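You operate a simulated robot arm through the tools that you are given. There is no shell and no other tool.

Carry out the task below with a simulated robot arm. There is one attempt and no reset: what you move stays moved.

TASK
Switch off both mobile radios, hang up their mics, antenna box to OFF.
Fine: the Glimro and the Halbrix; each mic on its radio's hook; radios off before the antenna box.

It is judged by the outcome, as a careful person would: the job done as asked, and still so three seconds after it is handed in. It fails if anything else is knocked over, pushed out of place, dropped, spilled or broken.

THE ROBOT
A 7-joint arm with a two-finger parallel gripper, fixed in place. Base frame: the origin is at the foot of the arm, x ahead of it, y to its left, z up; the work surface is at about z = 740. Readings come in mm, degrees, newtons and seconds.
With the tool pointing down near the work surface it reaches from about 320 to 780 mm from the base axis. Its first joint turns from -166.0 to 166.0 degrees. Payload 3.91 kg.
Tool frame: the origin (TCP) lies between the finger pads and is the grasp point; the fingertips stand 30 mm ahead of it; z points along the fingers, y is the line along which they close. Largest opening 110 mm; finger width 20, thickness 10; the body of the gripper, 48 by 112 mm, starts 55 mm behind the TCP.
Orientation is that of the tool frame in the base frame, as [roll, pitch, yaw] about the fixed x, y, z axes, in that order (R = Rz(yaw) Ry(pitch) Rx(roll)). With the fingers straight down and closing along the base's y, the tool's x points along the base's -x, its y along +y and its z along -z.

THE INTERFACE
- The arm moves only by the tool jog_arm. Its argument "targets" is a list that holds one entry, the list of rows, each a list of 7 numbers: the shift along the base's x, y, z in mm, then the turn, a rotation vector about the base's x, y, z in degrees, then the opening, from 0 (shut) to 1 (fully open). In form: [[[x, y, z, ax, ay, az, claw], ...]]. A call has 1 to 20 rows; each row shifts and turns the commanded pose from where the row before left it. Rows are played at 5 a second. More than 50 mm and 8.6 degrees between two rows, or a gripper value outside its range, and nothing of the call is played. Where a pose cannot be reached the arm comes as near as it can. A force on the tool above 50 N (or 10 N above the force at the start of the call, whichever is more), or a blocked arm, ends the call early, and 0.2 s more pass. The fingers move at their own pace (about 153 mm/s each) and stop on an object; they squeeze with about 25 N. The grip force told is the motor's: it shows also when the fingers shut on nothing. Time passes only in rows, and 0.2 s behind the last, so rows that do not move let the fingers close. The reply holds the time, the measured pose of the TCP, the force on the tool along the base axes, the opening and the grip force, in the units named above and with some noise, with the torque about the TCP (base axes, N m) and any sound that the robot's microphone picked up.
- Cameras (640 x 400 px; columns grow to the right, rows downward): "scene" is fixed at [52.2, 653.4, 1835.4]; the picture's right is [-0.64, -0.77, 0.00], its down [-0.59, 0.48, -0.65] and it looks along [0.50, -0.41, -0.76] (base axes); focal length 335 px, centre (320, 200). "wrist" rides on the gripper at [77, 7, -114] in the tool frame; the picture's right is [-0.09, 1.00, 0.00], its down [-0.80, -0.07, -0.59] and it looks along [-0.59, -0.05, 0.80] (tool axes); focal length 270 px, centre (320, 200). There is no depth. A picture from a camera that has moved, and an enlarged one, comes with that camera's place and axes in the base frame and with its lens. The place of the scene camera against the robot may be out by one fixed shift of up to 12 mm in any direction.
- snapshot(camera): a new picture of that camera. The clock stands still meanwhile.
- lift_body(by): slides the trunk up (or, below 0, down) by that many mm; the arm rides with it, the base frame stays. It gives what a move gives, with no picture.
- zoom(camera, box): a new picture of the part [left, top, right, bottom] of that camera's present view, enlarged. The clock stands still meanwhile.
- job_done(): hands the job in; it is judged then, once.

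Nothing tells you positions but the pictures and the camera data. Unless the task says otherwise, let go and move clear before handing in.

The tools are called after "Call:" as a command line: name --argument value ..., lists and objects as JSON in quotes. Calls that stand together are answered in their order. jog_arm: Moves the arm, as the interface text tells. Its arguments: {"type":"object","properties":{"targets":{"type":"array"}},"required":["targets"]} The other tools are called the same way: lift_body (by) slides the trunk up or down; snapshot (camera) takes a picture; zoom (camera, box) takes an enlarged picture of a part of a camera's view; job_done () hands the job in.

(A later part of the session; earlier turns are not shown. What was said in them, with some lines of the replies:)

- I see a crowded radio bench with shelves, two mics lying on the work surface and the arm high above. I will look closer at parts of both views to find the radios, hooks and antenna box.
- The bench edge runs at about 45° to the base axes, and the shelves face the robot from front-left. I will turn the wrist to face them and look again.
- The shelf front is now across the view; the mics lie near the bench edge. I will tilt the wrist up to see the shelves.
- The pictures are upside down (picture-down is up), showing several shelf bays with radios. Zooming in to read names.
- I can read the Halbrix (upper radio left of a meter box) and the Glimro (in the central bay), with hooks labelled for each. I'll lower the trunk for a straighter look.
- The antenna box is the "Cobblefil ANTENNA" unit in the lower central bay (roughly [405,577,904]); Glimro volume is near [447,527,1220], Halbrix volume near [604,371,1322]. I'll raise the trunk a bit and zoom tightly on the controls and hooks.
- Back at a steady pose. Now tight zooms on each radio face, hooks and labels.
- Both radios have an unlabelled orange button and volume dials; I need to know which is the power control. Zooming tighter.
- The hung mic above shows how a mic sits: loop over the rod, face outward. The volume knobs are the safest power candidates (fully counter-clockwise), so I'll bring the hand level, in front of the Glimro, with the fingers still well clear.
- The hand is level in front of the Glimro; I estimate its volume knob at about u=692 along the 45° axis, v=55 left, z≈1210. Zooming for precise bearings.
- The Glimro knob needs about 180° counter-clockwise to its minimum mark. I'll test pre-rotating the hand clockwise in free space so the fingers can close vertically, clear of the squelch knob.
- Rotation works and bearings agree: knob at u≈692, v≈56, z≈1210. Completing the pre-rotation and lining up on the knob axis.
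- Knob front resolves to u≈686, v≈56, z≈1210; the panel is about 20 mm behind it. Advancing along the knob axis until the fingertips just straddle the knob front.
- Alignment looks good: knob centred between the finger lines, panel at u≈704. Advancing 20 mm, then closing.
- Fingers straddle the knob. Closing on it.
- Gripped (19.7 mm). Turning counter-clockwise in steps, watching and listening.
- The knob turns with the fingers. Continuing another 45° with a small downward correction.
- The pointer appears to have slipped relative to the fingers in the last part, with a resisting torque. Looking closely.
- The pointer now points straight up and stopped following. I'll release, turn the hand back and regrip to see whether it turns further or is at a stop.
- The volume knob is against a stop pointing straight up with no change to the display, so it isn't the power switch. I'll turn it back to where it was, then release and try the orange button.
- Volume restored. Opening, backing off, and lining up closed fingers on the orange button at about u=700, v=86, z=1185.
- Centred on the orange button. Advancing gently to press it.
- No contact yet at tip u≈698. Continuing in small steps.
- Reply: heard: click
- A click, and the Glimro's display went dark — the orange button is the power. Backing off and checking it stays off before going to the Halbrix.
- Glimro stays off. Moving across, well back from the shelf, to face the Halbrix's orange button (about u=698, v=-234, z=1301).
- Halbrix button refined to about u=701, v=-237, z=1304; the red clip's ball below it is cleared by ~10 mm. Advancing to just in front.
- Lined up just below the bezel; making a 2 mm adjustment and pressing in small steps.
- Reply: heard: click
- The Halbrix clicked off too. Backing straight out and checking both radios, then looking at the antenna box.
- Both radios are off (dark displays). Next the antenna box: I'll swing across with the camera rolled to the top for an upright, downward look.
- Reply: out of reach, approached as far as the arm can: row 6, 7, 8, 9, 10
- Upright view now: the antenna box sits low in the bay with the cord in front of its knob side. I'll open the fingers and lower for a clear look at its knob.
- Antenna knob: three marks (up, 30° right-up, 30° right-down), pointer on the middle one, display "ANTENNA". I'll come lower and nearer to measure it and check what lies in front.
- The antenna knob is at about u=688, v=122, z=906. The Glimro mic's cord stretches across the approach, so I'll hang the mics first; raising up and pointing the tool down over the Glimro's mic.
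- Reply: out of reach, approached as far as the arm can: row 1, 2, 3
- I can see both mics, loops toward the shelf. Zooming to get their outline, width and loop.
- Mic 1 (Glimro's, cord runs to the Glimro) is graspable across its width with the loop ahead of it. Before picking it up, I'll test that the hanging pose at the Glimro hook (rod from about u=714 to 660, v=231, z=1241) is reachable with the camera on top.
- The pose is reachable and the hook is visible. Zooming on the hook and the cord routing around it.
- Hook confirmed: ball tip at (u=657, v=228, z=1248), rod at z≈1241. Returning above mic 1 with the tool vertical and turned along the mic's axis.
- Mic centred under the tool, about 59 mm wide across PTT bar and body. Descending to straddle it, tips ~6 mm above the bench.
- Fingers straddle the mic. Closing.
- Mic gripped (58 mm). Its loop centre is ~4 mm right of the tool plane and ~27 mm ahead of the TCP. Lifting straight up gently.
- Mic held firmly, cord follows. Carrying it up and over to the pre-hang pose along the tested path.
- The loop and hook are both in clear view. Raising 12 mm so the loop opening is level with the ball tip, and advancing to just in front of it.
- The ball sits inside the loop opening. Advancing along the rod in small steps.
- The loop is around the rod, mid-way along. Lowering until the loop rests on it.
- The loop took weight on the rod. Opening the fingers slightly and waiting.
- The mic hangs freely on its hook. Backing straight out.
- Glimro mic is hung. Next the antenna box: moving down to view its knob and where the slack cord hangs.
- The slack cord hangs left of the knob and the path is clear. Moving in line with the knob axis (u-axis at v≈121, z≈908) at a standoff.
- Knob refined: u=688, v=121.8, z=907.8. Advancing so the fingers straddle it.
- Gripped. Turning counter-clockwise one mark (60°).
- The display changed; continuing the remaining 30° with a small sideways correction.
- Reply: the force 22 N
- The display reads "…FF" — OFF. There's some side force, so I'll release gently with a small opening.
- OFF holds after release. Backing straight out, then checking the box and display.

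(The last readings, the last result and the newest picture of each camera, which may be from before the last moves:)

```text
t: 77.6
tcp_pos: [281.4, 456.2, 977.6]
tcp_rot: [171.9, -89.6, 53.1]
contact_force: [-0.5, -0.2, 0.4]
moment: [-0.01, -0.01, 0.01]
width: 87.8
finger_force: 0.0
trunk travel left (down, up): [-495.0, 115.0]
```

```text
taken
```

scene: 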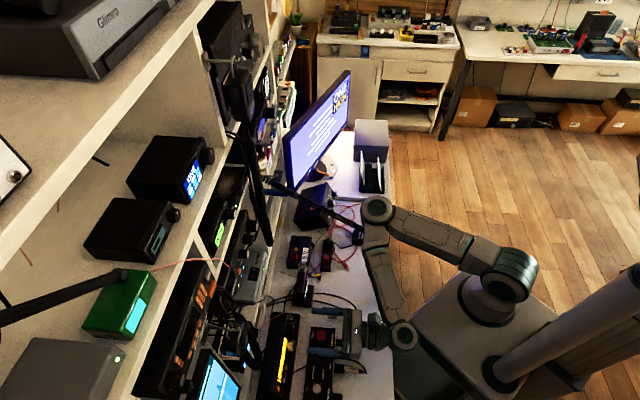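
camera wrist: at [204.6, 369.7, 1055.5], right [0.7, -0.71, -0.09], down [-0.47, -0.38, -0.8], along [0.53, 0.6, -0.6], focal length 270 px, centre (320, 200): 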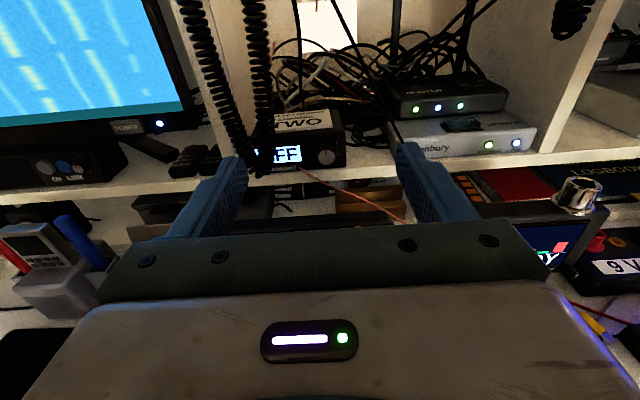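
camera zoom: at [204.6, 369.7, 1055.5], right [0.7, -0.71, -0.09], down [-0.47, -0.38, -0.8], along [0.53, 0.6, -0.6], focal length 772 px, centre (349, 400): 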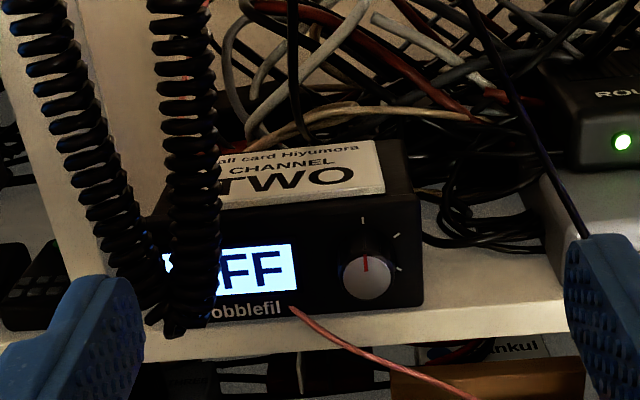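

The antenna box reads OFF with the pointer on the top mark, and nothing else moved. Next the Halbrix mic: rising, then swinging over it with the tool pointing down for a look.

Call:
jog_arm --targets '[[[-2, -5, 40, 0, 0, 0, 0.9], [-2, -5, 40, 0, 0, 0, 0.9], [-2, -5, 40, 0, 0, 0, 0.9], [-2, -5, 40, 0, 0, 0, 0.9], [18.9, -31.3, -2, -5.3, 5.3, 0, 0.9], [18.9, -31.3, -2, -5.3, 5.3, 0, 0.9], [18.9, -31.3, -2, -5.3, 5.3, 0, 0.9], [18.9, -31.3, -2, -5.3, 5.3, 0, 0.9], [18.9, -31.3, -2, -5.3, 5.3, 0, 0.9], [18.9, -31.3, -2, -5.3, 5.3, 0, 0.9], [18.9, -31.3, -2, -5.3, 5.3, 0, 0.9], [18.9, -31.3, -2, -5.3, 5.3, 0, 0.9], [18.9, -31.3, -2, -5.3, 5.3, 0, 0.9], [18.9, -31.3, -2, -5.3, 5.3, 0, 0.9], [18.9, -31.3, -2, -5.3, 5.3, 0, 0.9], [18.9, -31.3, -2, -5.3, 5.3, 0, 0.9]]]'

Call:
snapshot --camera "wrist"

Call:
snapshot --camera "scene"

```text
t: 81.0
tcp_pos: [500.3, 59.7, 1112.1]
tcp_rot: [180.0, 0.4, 45.3]
contact_force: [1.2, -0.4, -0.2]
moment: [0.02, 0.02, 0.02]
width: 99.1
finger_force: 0.2
trunk travel left (down, up): [-495.0, 115.0]
```

```text
taken
camera wrist: at [560.2, 109.6, 1227.2], right [0.65, -0.76, 0.0], down [-0.61, -0.52, 0.6], along [-0.46, -0.39, -0.8], focal length 270 px, centre (320, 200)
```

wrist: 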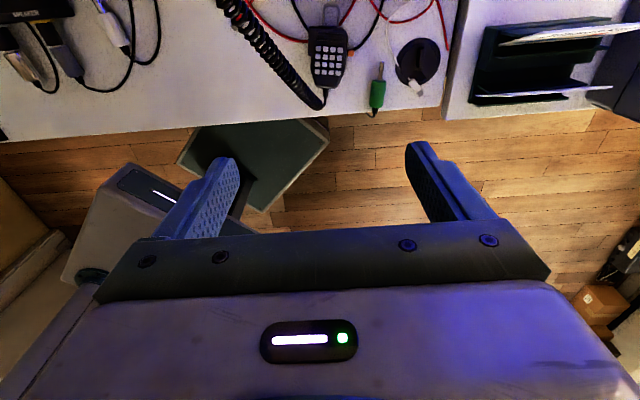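

```text
taken
```

scene: 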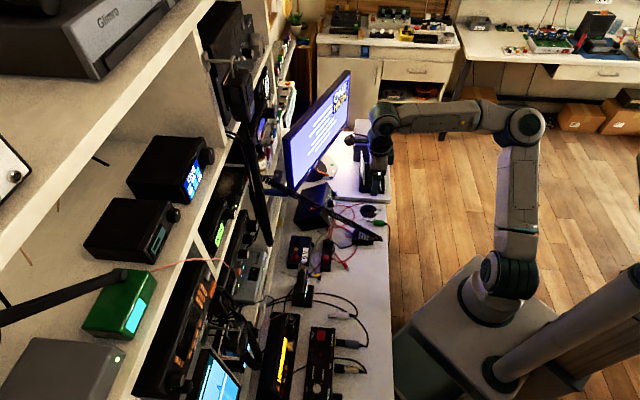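

Call:
zoom --camera "wrist" --box '[260, 0, 400, 120]'

Call:
zoom --camera "scene" --box '[280, 170, 400, 270]'

```text
3.33 times, centred on (330, 60) of wrist
camera zoom: at [560.2, 109.6, 1227.2], right [0.65, -0.76, 0.0], down [-0.61, -0.52, 0.6], along [-0.46, -0.39, -0.8], focal length 901 px, centre (287, 667)
```

zoom: 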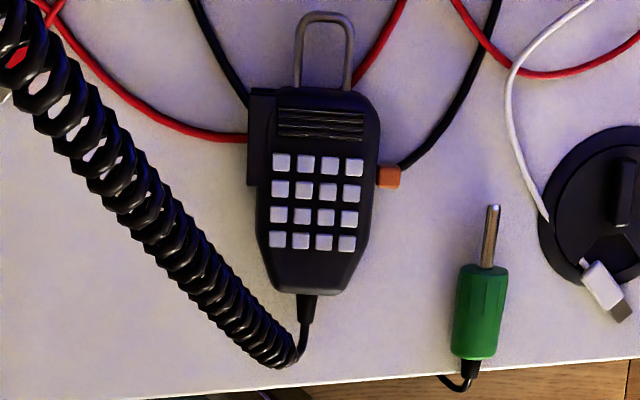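

```text
4.00 times, centred on (340, 220) of scene
camera zoom: at [52.2, 653.4, 1835.4], right [-0.64, -0.77, 0.0], down [-0.59, 0.48, -0.65], along [0.5, -0.41, -0.76], focal length 1340 px, centre (240, 120)
```

zoom: 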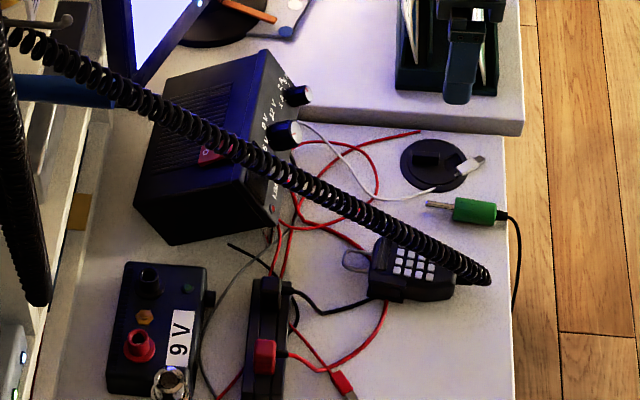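

The Halbrix mic lies over some test leads, with an orange connector at its right side, and its cord rises close along its left. I'll descend offset 40 mm to the right, then slide left above the mic so the cord stays outside the left finger.

Call:
jog_arm --targets '[[[5, -7.7, -35.3, 0, 0, -1.22, 0.82], [5, -7.7, -35.3, 0, 0, -1.22, 0.82], [5, -7.7, -35.3, 0, 0, -1.22, 0.82], [5, -7.7, -35.3, 0, 0, -1.22, 0.82], [5, -7.7, -35.3, 0, 0, -1.22, 0.82], [5, -7.7, -35.3, 0, 0, -1.22, 0.82], [0, 0, -20, 0, 0, 0, 0.82], [0, 0, -20, 0, 0, 0, 0.82]]]'

Call:
snapshot --camera "wrist"

Call:
zoom --camera "scene" --box '[310, 170, 400, 270]'

```text
t: 82.8
tcp_pos: [530.3, 14.0, 860.7]
tcp_rot: [179.9, 0.3, 37.9]
contact_force: [-0.3, 0.7, 0.0]
moment: [-0.01, 0.0, -0.02]
width: 90.4
finger_force: 0.0
trunk travel left (down, up): [-495.0, 115.0]
```

```text
taken
camera wrist: at [595.2, 55.7, 975.6], right [0.54, -0.84, 0.0], down [-0.67, -0.43, 0.6], along [-0.5, -0.33, -0.8], focal length 270 px, centre (320, 200)
```

wrist: 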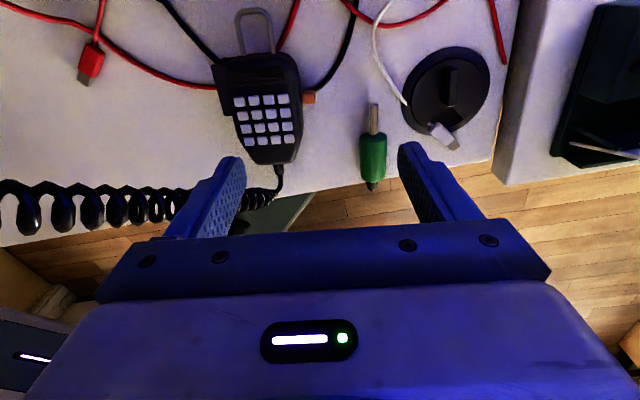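

```text
4.00 times, centred on (355, 220) of scene
camera zoom: at [52.2, 653.4, 1835.4], right [-0.64, -0.77, 0.0], down [-0.59, 0.48, -0.65], along [0.5, -0.41, -0.76], focal length 1340 px, centre (180, 120)
```

zoom: 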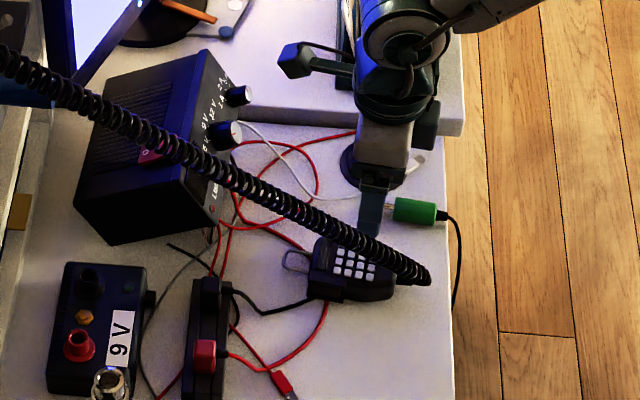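

Call:
jog_arm --targets '[[[0, 0, -18, 0, 0, 0, 0.82], [0, 0, -17, 0, 0, 0, 0.82], [-4.1, 5.25, 0, 0, 0, 0, 0.82], [-4.1, 5.25, 0, 0, 0, 0, 0.82], [-4.1, 5.25, 0, 0, 0, 0, 0.82]]]'

Call:
snapshot --camera "wrist"

Call:
zoom --camera "scene" --box '[310, 170, 400, 270]'

```text
t: 84.0
tcp_pos: [517.7, 28.9, 826.0]
tcp_rot: [-180.0, 0.4, 37.8]
contact_force: [0.4, -0.4, 0.6]
moment: [-0.02, 0.02, 0.02]
width: 90.4
finger_force: 0.2
trunk travel left (down, up): [-495.0, 115.0]
```

```text
taken
camera wrist: at [582.9, 71.2, 940.7], right [0.54, -0.84, 0.0], down [-0.67, -0.43, 0.6], along [-0.5, -0.33, -0.8], focal length 270 px, centre (320, 200)
```

wrist: 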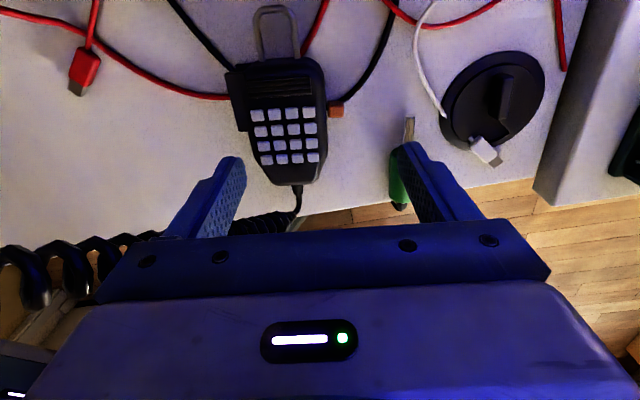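

```text
4.00 times, centred on (355, 220) of scene
camera zoom: at [52.2, 653.4, 1835.4], right [-0.64, -0.77, 0.0], down [-0.59, 0.48, -0.65], along [0.5, -0.41, -0.76], focal length 1340 px, centre (180, 120)
```

zoom: 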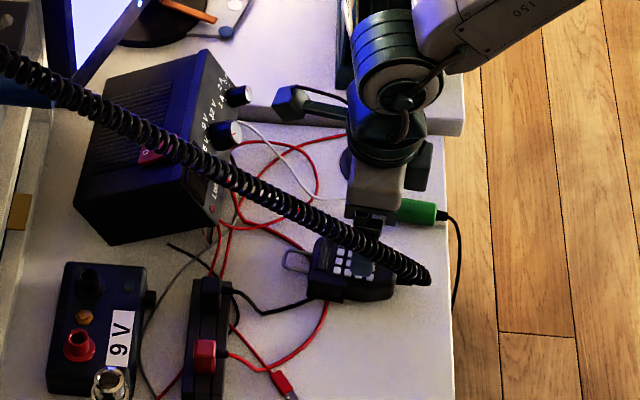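

Call:
jog_arm --targets '[[[-4.1, 5.25, 0, 0, 0, 0, 0.82], [-4.1, 5.25, 0, 0, 0, 0, 0.82], [-4.1, 5.25, 0, 0, 0, 0, 0.82]]]'

Call:
snapshot --camera "wrist"

Call:
zoom --camera "scene" --box '[310, 170, 400, 270]'

```text
t: 84.8
tcp_pos: [506.1, 46.1, 825.6]
tcp_rot: [-180.0, 0.3, 37.9]
contact_force: [0.3, -0.6, 0.7]
moment: [0.02, 0.0, 0.02]
width: 90.1
finger_force: 0.0
trunk travel left (down, up): [-495.0, 115.0]
```

```text
taken
camera wrist: at [571.0, 87.3, 940.6], right [0.54, -0.84, 0.0], down [-0.67, -0.43, 0.6], along [-0.5, -0.33, -0.8], focal length 270 px, centre (320, 200)
```

wrist: 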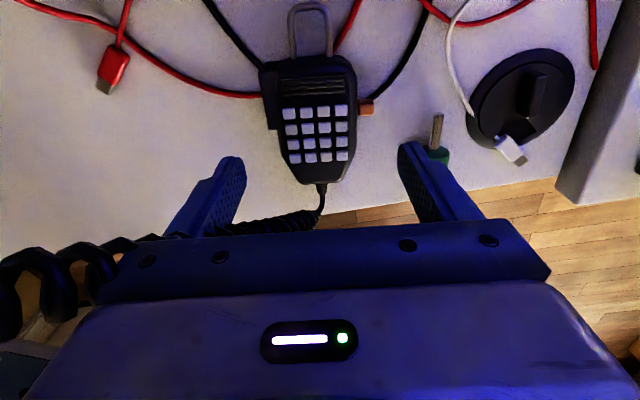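

```text
4.00 times, centred on (355, 220) of scene
camera zoom: at [52.2, 653.4, 1835.4], right [-0.64, -0.77, 0.0], down [-0.59, 0.48, -0.65], along [0.5, -0.41, -0.76], focal length 1340 px, centre (180, 120)
```

zoom: 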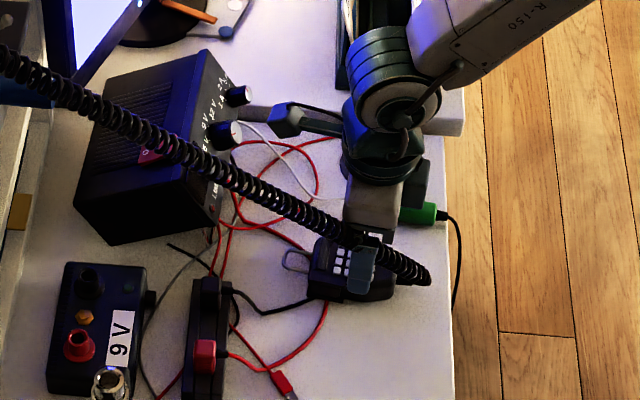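

The cord now lies outside the left finger, and the mic is centred. Descending the last 50 mm.

Call:
jog_arm --targets '[[[0, 0, -12, 0, 0, 0, 0.82], [0, 0, -12, 0, 0, 0, 0.82], [-0.8, -0.6, -12, 0, 0, 0, 0.82], [0, 0, -10, 0, 0, 0, 0.82], [0, 0, -4, 0, 0, 0, 0.82]]]'

Call:
snapshot --camera "wrist"

Call:
zoom --camera "scene" --box '[310, 170, 400, 270]'

```text
t: 86.0
tcp_pos: [506.2, 43.4, 775.3]
tcp_rot: [180.0, 0.3, 37.7]
contact_force: [0.3, 0.2, 0.1]
moment: [0.0, -0.01, 0.01]
width: 90.2
finger_force: 0.0
trunk travel left (down, up): [-495.0, 115.0]
```

```text
taken
camera wrist: at [570.0, 86.3, 890.6], right [0.54, -0.84, 0.0], down [-0.67, -0.43, 0.6], along [-0.5, -0.33, -0.8], focal length 270 px, centre (320, 200)
```

wrist: 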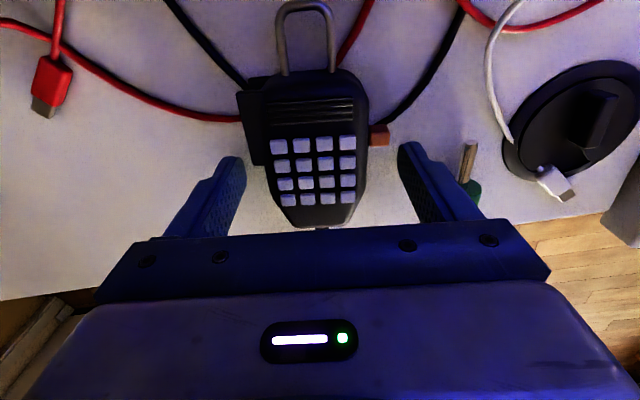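

```text
4.00 times, centred on (355, 220) of scene
camera zoom: at [52.2, 653.4, 1835.4], right [-0.64, -0.77, 0.0], down [-0.59, 0.48, -0.65], along [0.5, -0.41, -0.76], focal length 1340 px, centre (180, 120)
```

zoom: 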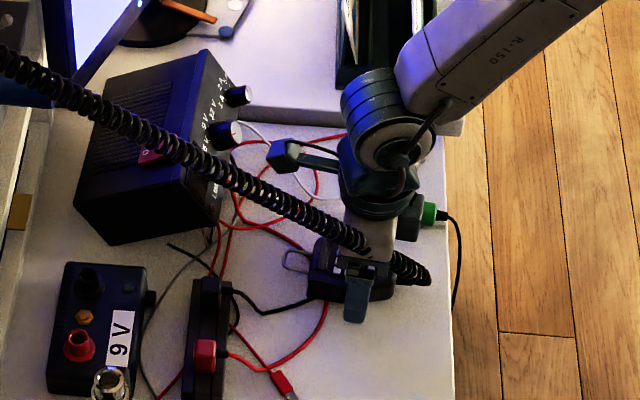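

Mic centred between the fingers with the orange connector clear. Closing on it.

Call:
jog_arm --targets '[[[0, 0, 0, 0, 0, 0, 0.6], [0, 0, 0, 0, 0, 0, 0.4], [0, 0, 0, 0, 0, 0, 0.3], [0, 0, 0, 0, 0, 0, 0.3]]]'

Call:
snapshot --camera "wrist"

Call:
zoom --camera "wrist" --box '[220, 0, 420, 240]'

```text
t: 87.0
tcp_pos: [505.6, 45.1, 775.8]
tcp_rot: [180.0, 0.4, 37.9]
contact_force: [0.2, -0.1, -0.8]
moment: [0.06, 0.0, 0.04]
width: 53.6
finger_force: 24.6
trunk travel left (down, up): [-495.0, 115.0]
```

```text
taken
camera wrist: at [569.9, 86.2, 890.7], right [0.54, -0.84, 0.0], down [-0.67, -0.43, 0.6], along [-0.5, -0.33, -0.8], focal length 270 px, centre (320, 200)
```

wrist: 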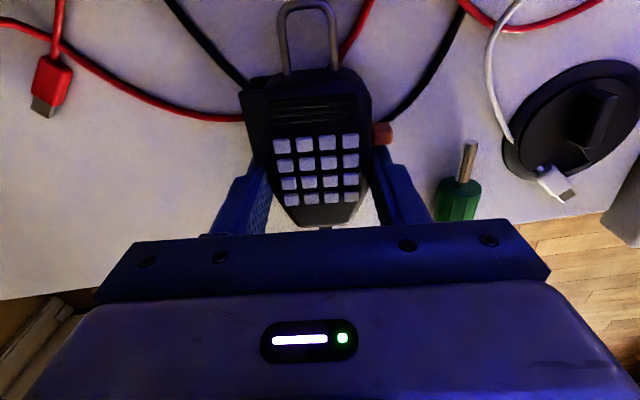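

```text
1.67 times, centred on (320, 120) of wrist
camera zoom: at [569.9, 86.2, 890.7], right [0.54, -0.84, 0.0], down [-0.67, -0.43, 0.6], along [-0.5, -0.33, -0.8], focal length 450 px, centre (320, 333)
```

zoom: 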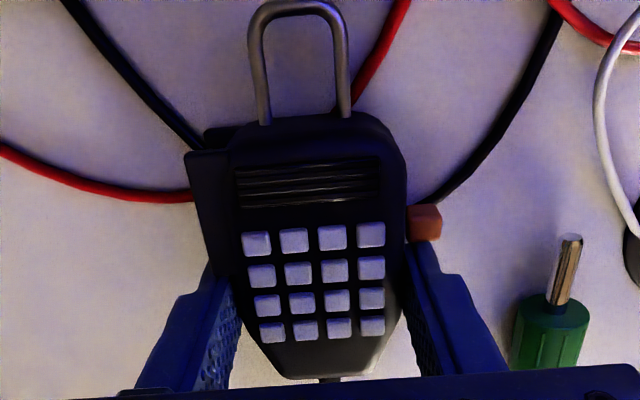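

Gripped (53.6 mm), the loop about 74 mm ahead of the grip along the mic. Lifting straight up, aligning yaw as I rise.

Call:
jog_arm --targets '[[[0, 0, 6, 0, 0, 0, 0.25], [0, 0, 10, 0, 0, 0, 0.25], [0, 0, 20, 0, 0, 1.2, 0.25], [0, 0, 25, 0, 0, 1.2, 0.25], [0, 0, 25, 0, 0, 1.2, 0.25], [0, 0, 25, 0, 0, 1.2, 0.25], [0, 0, 25, 0, 0, 1.2, 0.25], [0, 0, 25, 0, 0, 1.1, 0.25]]]'

Call:
snapshot --camera "wrist"

Call:
snapshot --camera "scene"

```text
t: 88.8
tcp_pos: [504.9, 44.8, 936.8]
tcp_rot: [179.9, 0.4, 45.0]
contact_force: [0.2, -1.8, -1.0]
moment: [0.01, 0.02, 0.02]
width: 53.7
finger_force: 25.1
trunk travel left (down, up): [-495.0, 115.0]
```

```text
taken
camera wrist: at [563.9, 94.5, 1050.9], right [0.64, -0.77, 0.0], down [-0.61, -0.51, 0.6], along [-0.46, -0.39, -0.8], focal length 270 px, centre (320, 200)
```

wrist: 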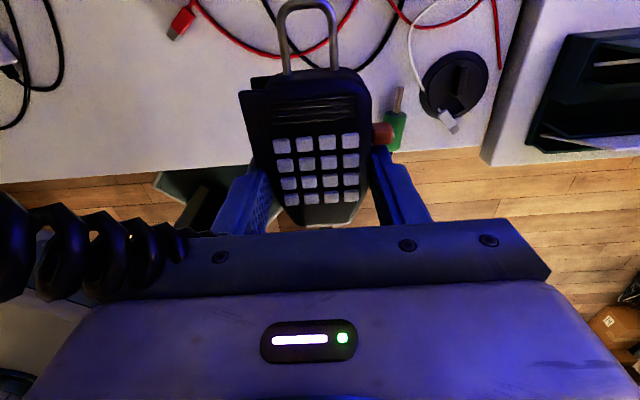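

```text
taken
```

scene: 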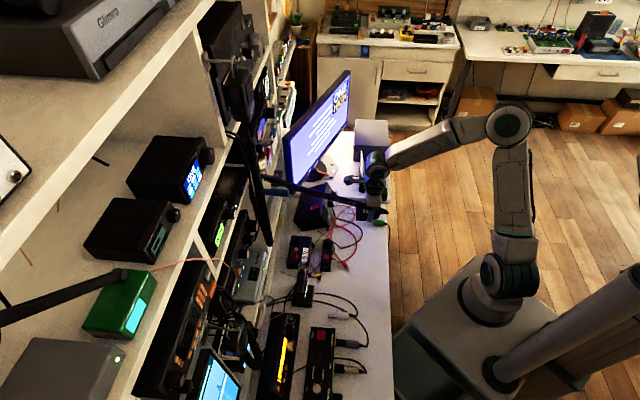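

The orange button belongs to the mic and the leads stayed put. Carrying the mic up and tilting it upright toward the Halbrix hook's pre-hang pose.

Call:
jog_arm --targets '[[[-1.4, 19.2, 20.4, 5.3, -5.3, 0, 0.25], [-1.4, 19.2, 20.4, 5.3, -5.3, 0, 0.25], [-1.4, 19.2, 20.4, 5.3, -5.3, 0, 0.25], [-1.4, 19.2, 20.4, 5.3, -5.3, 0, 0.25], [-1.4, 19.2, 20.4, 5.3, -5.3, 0, 0.25], [-1.4, 19.2, 20.4, 5.3, -5.3, 0, 0.25], [-1.4, 19.2, 20.4, 5.3, -5.3, 0, 0.25], [-1.4, 19.2, 20.4, 5.3, -5.3, 0, 0.25], [-1.4, 19.2, 20.4, 5.3, -5.3, 0, 0.25], [-1.4, 19.2, 20.4, 5.3, -5.3, 0, 0.25], [-1.4, 19.2, 20.4, 5.3, -5.3, 0, 0.25], [-1.4, 19.2, 20.4, 5.3, -5.3, 0, 0.25], [0, 0, 0, 0, 0, 0, 0.25]]]'

Call:
snapshot --camera "wrist"

Call:
snapshot --camera "scene"

Call:
zoom --camera "wrist" --box '[250, 0, 390, 130]'

```text
t: 91.6
tcp_pos: [489.9, 274.5, 1181.6]
tcp_rot: [-172.7, -89.6, 37.7]
contact_force: [0.5, 0.6, -2.3]
moment: [-0.04, 0.04, 0.01]
width: 53.7
finger_force: 25.0
trunk travel left (down, up): [-495.0, 115.0]
```

```text
taken
camera wrist: at [412.2, 188.8, 1260.8], right [0.7, -0.71, -0.09], down [-0.47, -0.37, -0.8], along [0.53, 0.6, -0.6], focal length 270 px, centre (320, 200)
```

wrist: 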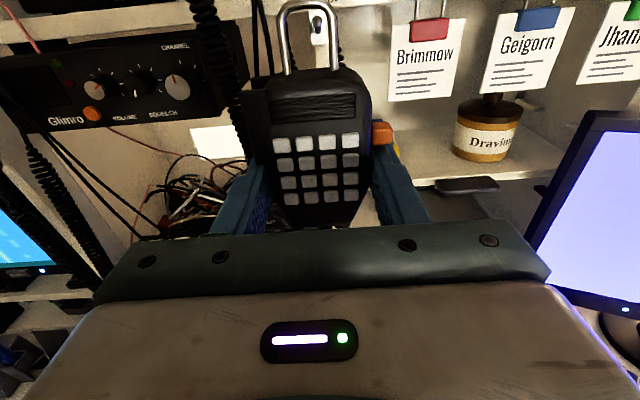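

```text
taken
```

scene: 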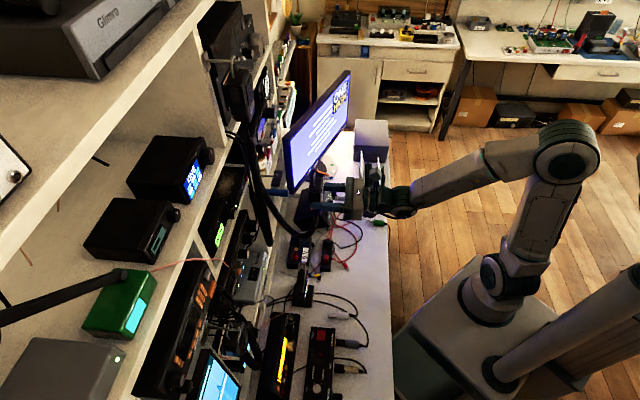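

```text
3.08 times, centred on (320, 65) of wrist
camera zoom: at [412.2, 188.8, 1260.8], right [0.7, -0.71, -0.09], down [-0.47, -0.37, -0.8], along [0.53, 0.6, -0.6], focal length 832 px, centre (320, 615)
```

zoom: 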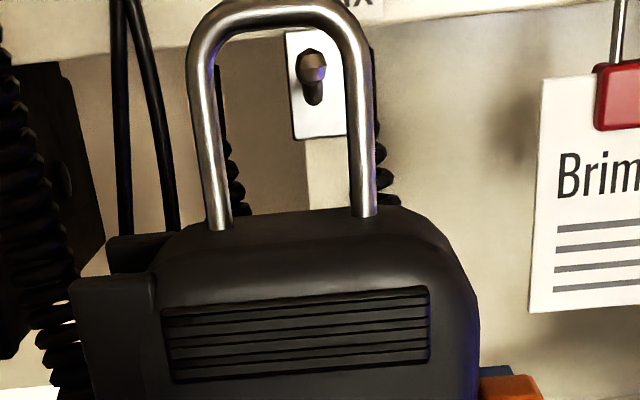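

Loop and hook are in view; the ball is ~4 mm right of the loop centre. Correcting and advancing to just in front of the ball.

Call:
jog_arm --targets '[[[2.6, -2.6, 0, 0, 0, 0, 0.25], [10.6, 10.6, 0, 0, 0, 0, 0.25], [10.6, 10.6, 0, 0, 0, 0, 0.25], [10.6, 10.6, 0, 0, 0, 0, 0.25], [10.6, 10.6, 0, 0, 0, 0, 0.25], [3, 3, 0, 0, 0, 0, 0.25], [0, 0, 0, 0, 0, 0, 0.25]]]'

Call:
zoom --camera "wrist" --box '[250, 0, 390, 130]'

Call:
zoom --camera "scene" --box '[220, 130, 360, 260]'

```text
t: 93.2
tcp_pos: [536.8, 317.2, 1182.2]
tcp_rot: [-169.0, -89.5, 34.0]
contact_force: [-0.3, 0.4, -0.8]
moment: [-0.03, 0.03, 0.03]
width: 53.7
finger_force: 25.3
trunk travel left (down, up): [-495.0, 115.0]
```

```text
3.08 times, centred on (320, 65) of wrist
camera zoom: at [460.2, 231.9, 1260.0], right [0.7, -0.7, -0.09], down [-0.48, -0.37, -0.8], along [0.53, 0.6, -0.6], focal length 832 px, centre (320, 615)
```

zoom: 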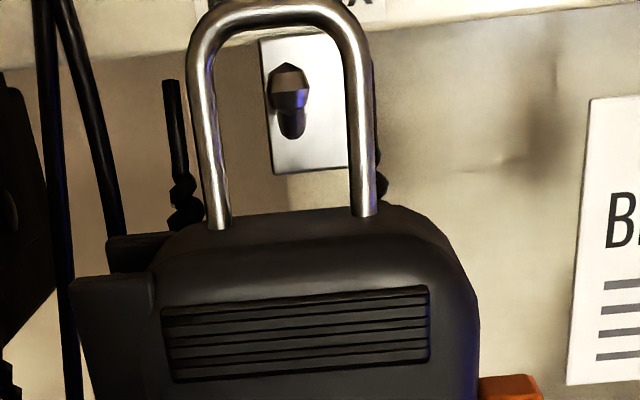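

```text
3.08 times, centred on (290, 195) of scene
camera zoom: at [52.2, 653.4, 1835.4], right [-0.64, -0.77, 0.0], down [-0.59, 0.48, -0.65], along [0.5, -0.41, -0.76], focal length 1031 px, centre (412, 215)
```

zoom: 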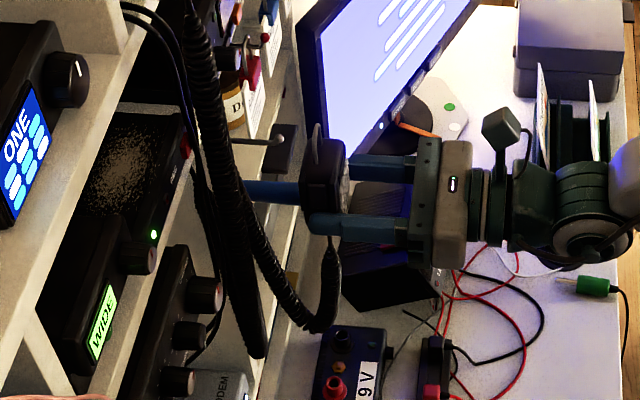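

Aligned: ball central in the loop. Advancing along the rod.

Call:
jog_arm --targets '[[[4.9, 4.9, 0, 0, 0, 0, 0.25], [4.9, 4.9, 0, 0, 0, 0, 0.25], [4.9, 4.9, 0, 0, 0, 0, 0.25], [4.9, 4.9, 0, 0, 0, 0, 0.25], [4.9, 4.9, 0, 0, 0, 0, 0.25], [4.9, 4.9, 0, 0, 0, 0, 0.25], [4.9, 4.9, 0, 0, 0, 0, 0.25]]]'

Call:
zoom --camera "wrist" --box '[250, 0, 390, 130]'

Call:
zoom --camera "scene" --box '[220, 130, 360, 260]'

```text
t: 94.8
tcp_pos: [571.8, 351.8, 1181.2]
tcp_rot: [-169.3, -89.5, 34.3]
contact_force: [0.2, 0.9, -1.4]
moment: [-0.02, 0.02, 0.0]
width: 53.8
finger_force: 25.1
trunk travel left (down, up): [-495.0, 115.0]
```

```text
3.08 times, centred on (320, 65) of wrist
camera zoom: at [494.8, 265.9, 1260.2], right [0.7, -0.71, -0.09], down [-0.48, -0.37, -0.8], along [0.53, 0.6, -0.6], focal length 832 px, centre (320, 615)
```

zoom: 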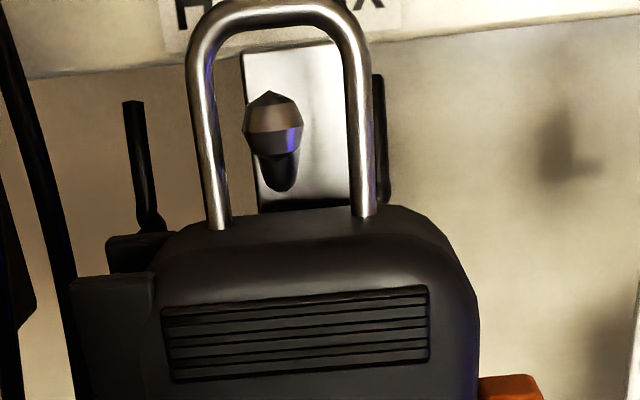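

```text
3.08 times, centred on (290, 195) of scene
camera zoom: at [52.2, 653.4, 1835.4], right [-0.64, -0.77, 0.0], down [-0.59, 0.48, -0.65], along [0.5, -0.41, -0.76], focal length 1031 px, centre (412, 215)
```

zoom: 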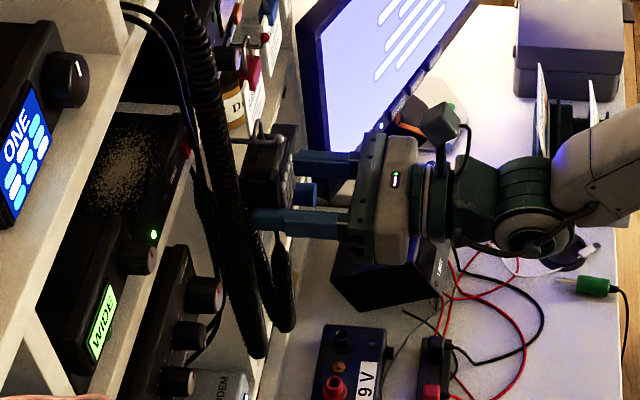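

The ball is through the loop. Lowering until the loop takes the weight.

Call:
jog_arm --targets '[[[0, 0, -4, 0, 0, 0, 0.25], [0, 0, -3, 0, 0, 0, 0.25], [0, 0, -2, 0, 0, 0, 0.25]]]'

Call:
zoom --camera "wrist" --box '[250, 0, 390, 130]'

Call:
jog_arm --targets '[[[0, 0, -1.2, 0, 0, 0, 0.25], [0, 0, -1.2, 0, 0, 0, 0.25], [0, 0, 0, 0, 0, 0, 0.25]]]'

Call:
zoom --camera "wrist" --box '[250, 0, 390, 130]'

```text
t: 95.6
tcp_pos: [571.2, 352.9, 1172.2]
tcp_rot: [-173.0, -89.5, 38.0]
contact_force: [-0.3, 0.3, -1.5]
moment: [-0.04, 0.0, -0.01]
width: 53.4
finger_force: 25.1
trunk travel left (down, up): [-495.0, 115.0]
```

```text
3.08 times, centred on (320, 65) of wrist
camera zoom: at [494.6, 266.3, 1251.0], right [0.7, -0.7, -0.09], down [-0.48, -0.37, -0.8], along [0.53, 0.6, -0.6], focal length 832 px, centre (320, 615)
```

zoom: 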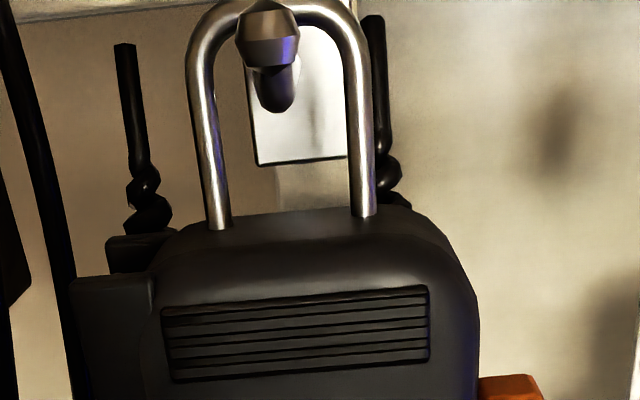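

```text
t: 96.4
tcp_pos: [571.5, 352.6, 1169.7]
tcp_rot: [-169.9, -89.5, 35.0]
contact_force: [0.1, 0.4, -1.0]
moment: [-0.02, 0.0, -0.02]
width: 53.7
finger_force: 24.6
trunk travel left (down, up): [-495.0, 115.0]
```

```text
3.08 times, centred on (320, 65) of wrist
camera zoom: at [494.4, 266.2, 1248.5], right [0.7, -0.7, -0.09], down [-0.48, -0.37, -0.8], along [0.53, 0.6, -0.6], focal length 832 px, centre (320, 615)
```

zoom: 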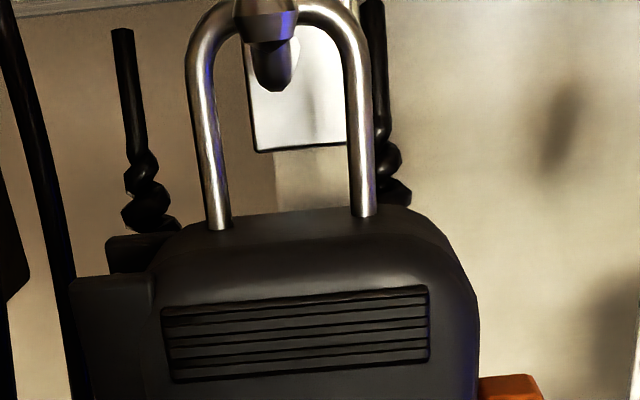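

Call:
jog_arm --targets '[[[0, 0, -1, 0, 0, 0, 0.25], [0, 0, -0.8, 0, 0, 0, 0.25], [0, 0, 0, 0, 0, 0, 0.25]]]'

Call:
zoom --camera "scene" --box '[240, 140, 300, 200]'

```text
t: 97.2
tcp_pos: [572.6, 352.7, 1170.5]
tcp_rot: [-170.7, -89.7, 35.6]
contact_force: [3.9, 2.1, 9.8]
moment: [-0.03, 0.15, -0.02]
width: 53.9
finger_force: 24.7
trunk travel left (down, up): [-495.0, 115.0]
```

```text
6.67 times, centred on (270, 170) of scene
camera zoom: at [52.2, 653.4, 1835.4], right [-0.64, -0.77, 0.0], down [-0.59, 0.48, -0.65], along [0.5, -0.41, -0.76], focal length 2234 px, centre (653, 400)
```

zoom: 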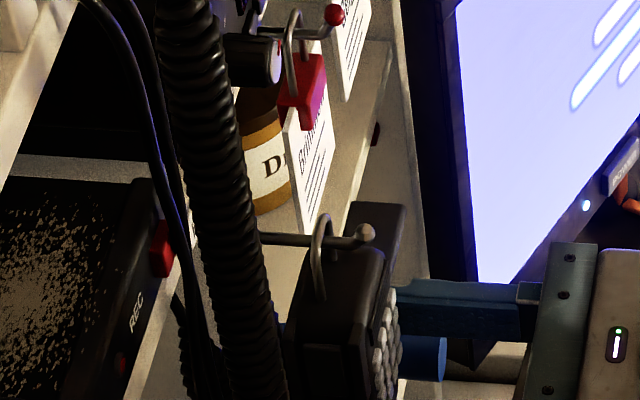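

The loop rests on the rod. Opening the fingers a little and waiting.

Call:
jog_arm --targets '[[[0, 0, 0, 0, 0, 0, 0.52], [0, 0, 0, 0, 0, 0, 0.58], [0, 0, 0, 0, 0, 0, 0.63], [0, 0, 0, 0, 0, 0, 0.63], [0, 0, 0, 0, 0, 0, 0.63]]]'

Call:
snapshot --camera "wrist"

Call:
zoom --camera "scene" --box '[220, 130, 360, 260]'

```text
t: 98.4
tcp_pos: [571.2, 352.4, 1168.4]
tcp_rot: [-170.9, -89.6, 36.0]
contact_force: [-0.7, -0.1, 0.3]
moment: [-0.04, -0.01, 0.01]
width: 69.4
finger_force: 0.0
trunk travel left (down, up): [-495.0, 115.0]
```

```text
taken
camera wrist: at [494.4, 266.2, 1246.8], right [0.7, -0.7, -0.09], down [-0.48, -0.37, -0.8], along [0.53, 0.6, -0.6], focal length 270 px, centre (320, 200)
```

wrist: 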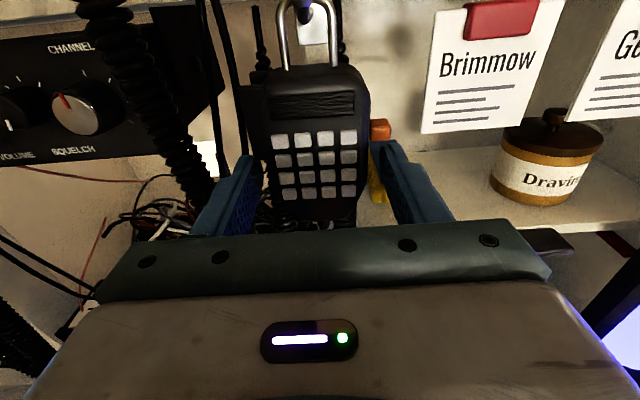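

```text
3.08 times, centred on (290, 195) of scene
camera zoom: at [52.2, 653.4, 1835.4], right [-0.64, -0.77, 0.0], down [-0.59, 0.48, -0.65], along [0.5, -0.41, -0.76], focal length 1031 px, centre (412, 215)
```

zoom: 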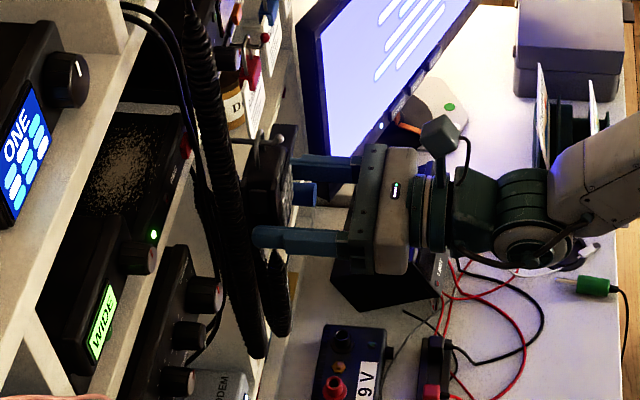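

The Halbrix mic hangs free. Backing straight out.

Call:
jog_arm --targets '[[[-7, -7, 0, 0, 0, 0, 0.65], [-7, -7, 0, 0, 0, 0, 0.65], [-14, -14, 0, 0, 0, 0, 0.65], [-14, -14, 0, 0, 0, 0, 0.65], [-14, -14, 0, 0, 0, 0, 0.65], [-14, -14, 0, 0, 0, 0, 0.65], [-14, -14, 0, 0, 0, 0, 0.65], [-14, -14, 0, 0, 0, 0, 0.65]]]'

Call:
snapshot --camera "wrist"

Call:
snapshot --camera "scene"

```text
t: 100.2
tcp_pos: [472.6, 254.1, 1168.1]
tcp_rot: [-169.9, -89.6, 34.9]
contact_force: [0.6, -0.6, -0.2]
moment: [0.0, 0.02, -0.01]
width: 71.6
finger_force: 0.1
trunk travel left (down, up): [-495.0, 115.0]
```

```text
taken
camera wrist: at [396.1, 167.3, 1246.7], right [0.7, -0.71, -0.09], down [-0.48, -0.37, -0.8], along [0.53, 0.6, -0.6], focal length 270 px, centre (320, 200)
```

wrist: 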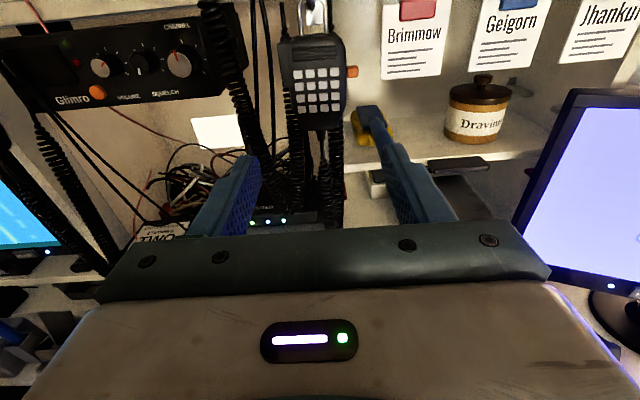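

```text
taken
```

scene: 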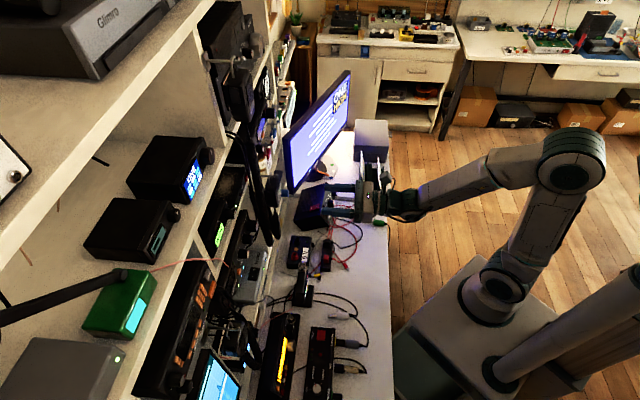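

Both mics appear hung. Moving clear and doing a final check of every item.

Call:
jog_arm --targets '[[[-20, -10, 30, -3, 3, 0, 0.65], [-20, -10, 30, -3, 3, 0, 0.65], [-20, -10, 30, -3, 3, 0, 0.65], [-20, -5, 30, 0, 0, 0, 0.65], [-20, 0, 30, 0, 0, 0, 0.65], [-20, 0, 30, 0, 0, 0, 0.65]]]'

Call:
snapshot --camera "wrist"

Call:
zoom --camera "wrist" --box '[60, 0, 260, 230]'

Call:
zoom --camera "wrist" --box '[260, 0, 520, 180]'

Call:
zoom --camera "scene" --box '[190, 150, 400, 400]'

```text
t: 101.6
tcp_pos: [357.5, 226.1, 1340.9]
tcp_rot: [-176.6, -75.5, 42.5]
contact_force: [0.0, 0.0, -0.1]
moment: [-0.01, -0.01, -0.02]
width: 71.5
finger_force: 0.1
trunk travel left (down, up): [-495.0, 115.0]
```

```text
taken
camera wrist: at [298.6, 153.2, 1444.3], right [0.7, -0.71, -0.1], down [-0.6, -0.5, -0.63], along [0.39, 0.5, -0.77], focal length 270 px, centre (320, 200)
```

wrist: 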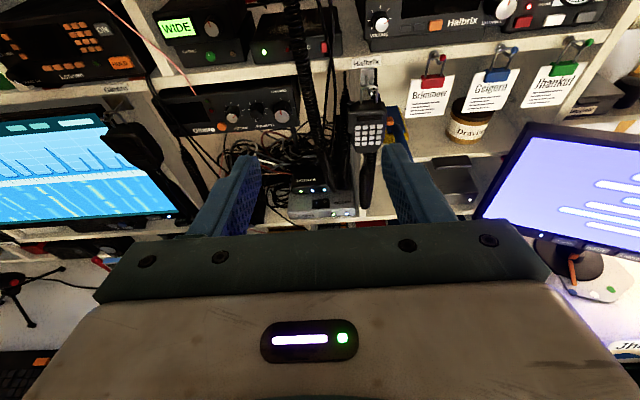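

```text
1.74 times, centred on (160, 115) of wrist
camera zoom: at [298.6, 153.2, 1444.3], right [0.7, -0.71, -0.1], down [-0.6, -0.5, -0.63], along [0.39, 0.5, -0.77], focal length 470 px, centre (598, 348)
```

zoom: 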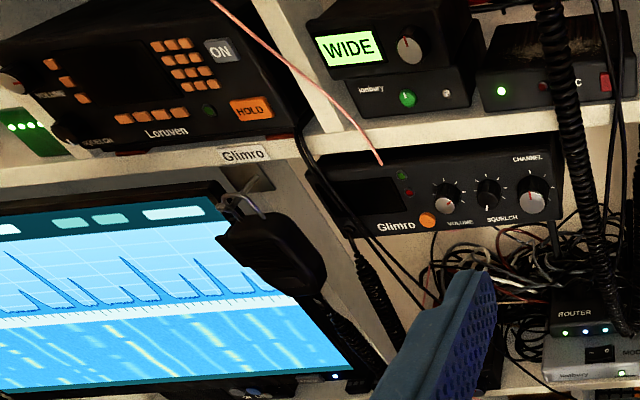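

```text
2.22 times, centred on (390, 90) of wrist
camera zoom: at [298.6, 153.2, 1444.3], right [0.7, -0.71, -0.1], down [-0.6, -0.5, -0.63], along [0.39, 0.5, -0.77], focal length 601 px, centre (164, 444)
```

zoom: 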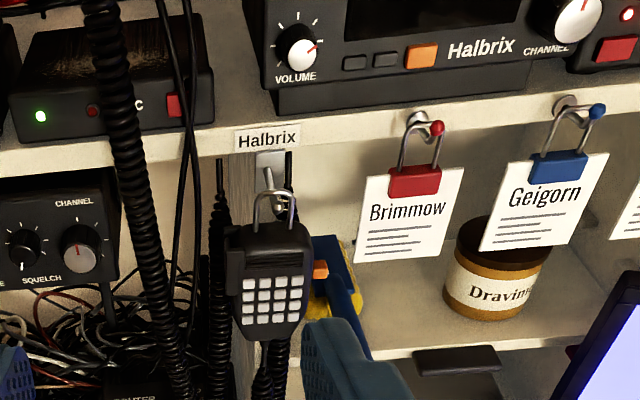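

```text
1.60 times, centred on (295, 275) of scene
camera zoom: at [52.2, 653.4, 1835.4], right [-0.64, -0.77, 0.0], down [-0.59, 0.48, -0.65], along [0.5, -0.41, -0.76], focal length 536 px, centre (360, 80)
```

zoom: 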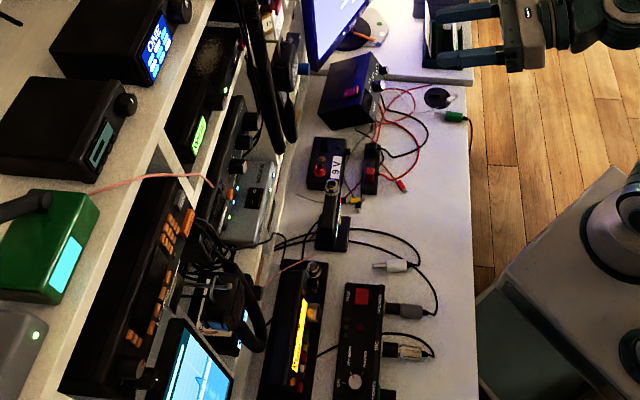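

Both radios are dark and both mics hang on their labelled hooks. One last look at the antenna box and the Glimro hook.

Call:
zoom --camera "scene" --box '[210, 290, 290, 360]'

Call:
zoom --camera "wrist" --box '[90, 70, 250, 240]'

```text
5.71 times, centred on (250, 325) of scene
camera zoom: at [52.2, 653.4, 1835.4], right [-0.64, -0.77, 0.0], down [-0.59, 0.48, -0.65], along [0.5, -0.41, -0.76], focal length 1914 px, centre (720, -514)
```

zoom: 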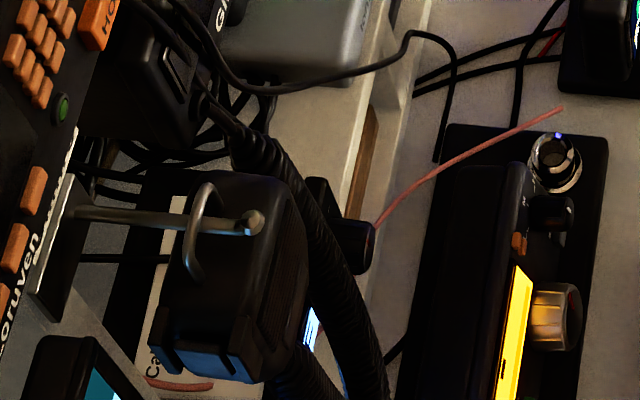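

```text
2.35 times, centred on (170, 155) of wrist
camera zoom: at [298.6, 153.2, 1444.3], right [0.7, -0.71, -0.1], down [-0.6, -0.5, -0.63], along [0.39, 0.5, -0.77], focal length 636 px, centre (673, 306)
```

zoom: 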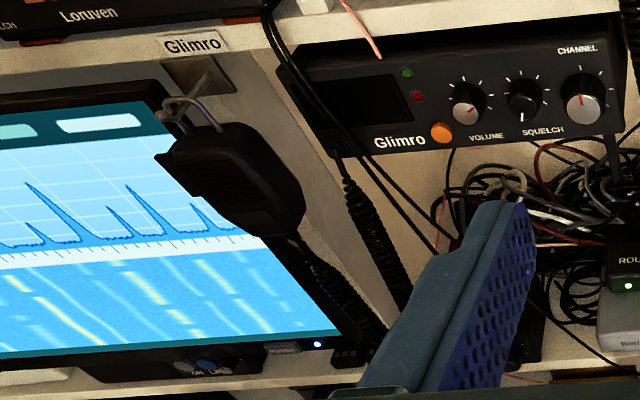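

Everything checks out: the Glimro and Halbrix are off, each mic hangs on its own labelled hook, and the antenna box was last read at OFF with nothing touching it since. The gripper is empty and clear, so I'm handing the job in.

Call:
job_done

```text
The job is handed in.
```

I switched off the Glimro and the Halbrix, then set the antenna box to OFF, and hung each mic on its own radio's labelled hook. The job is handed in. I haven't seen the judging result.

- **Radios:** the power control on each is the unlabelled orange button. I pressed each one, heard a click, and saw the display go dark and stay dark.
- **Antenna box:** I turned its knob to the top mark after both radios were off. I last read the display as OFF straight after turning it. It was hidden behind the hanging cord in the final pictures.
- **Mics:** both loops sit over the hook rods and hang free, with the gripper backed well clear.
- **Glimro volume knob:** I first tried this knob as the power switch. It hit a stop without doing anything, so I turned it back to about where it was. It may be a few degrees off.

I saw nothing else knocked over or out of place in the final pictures.
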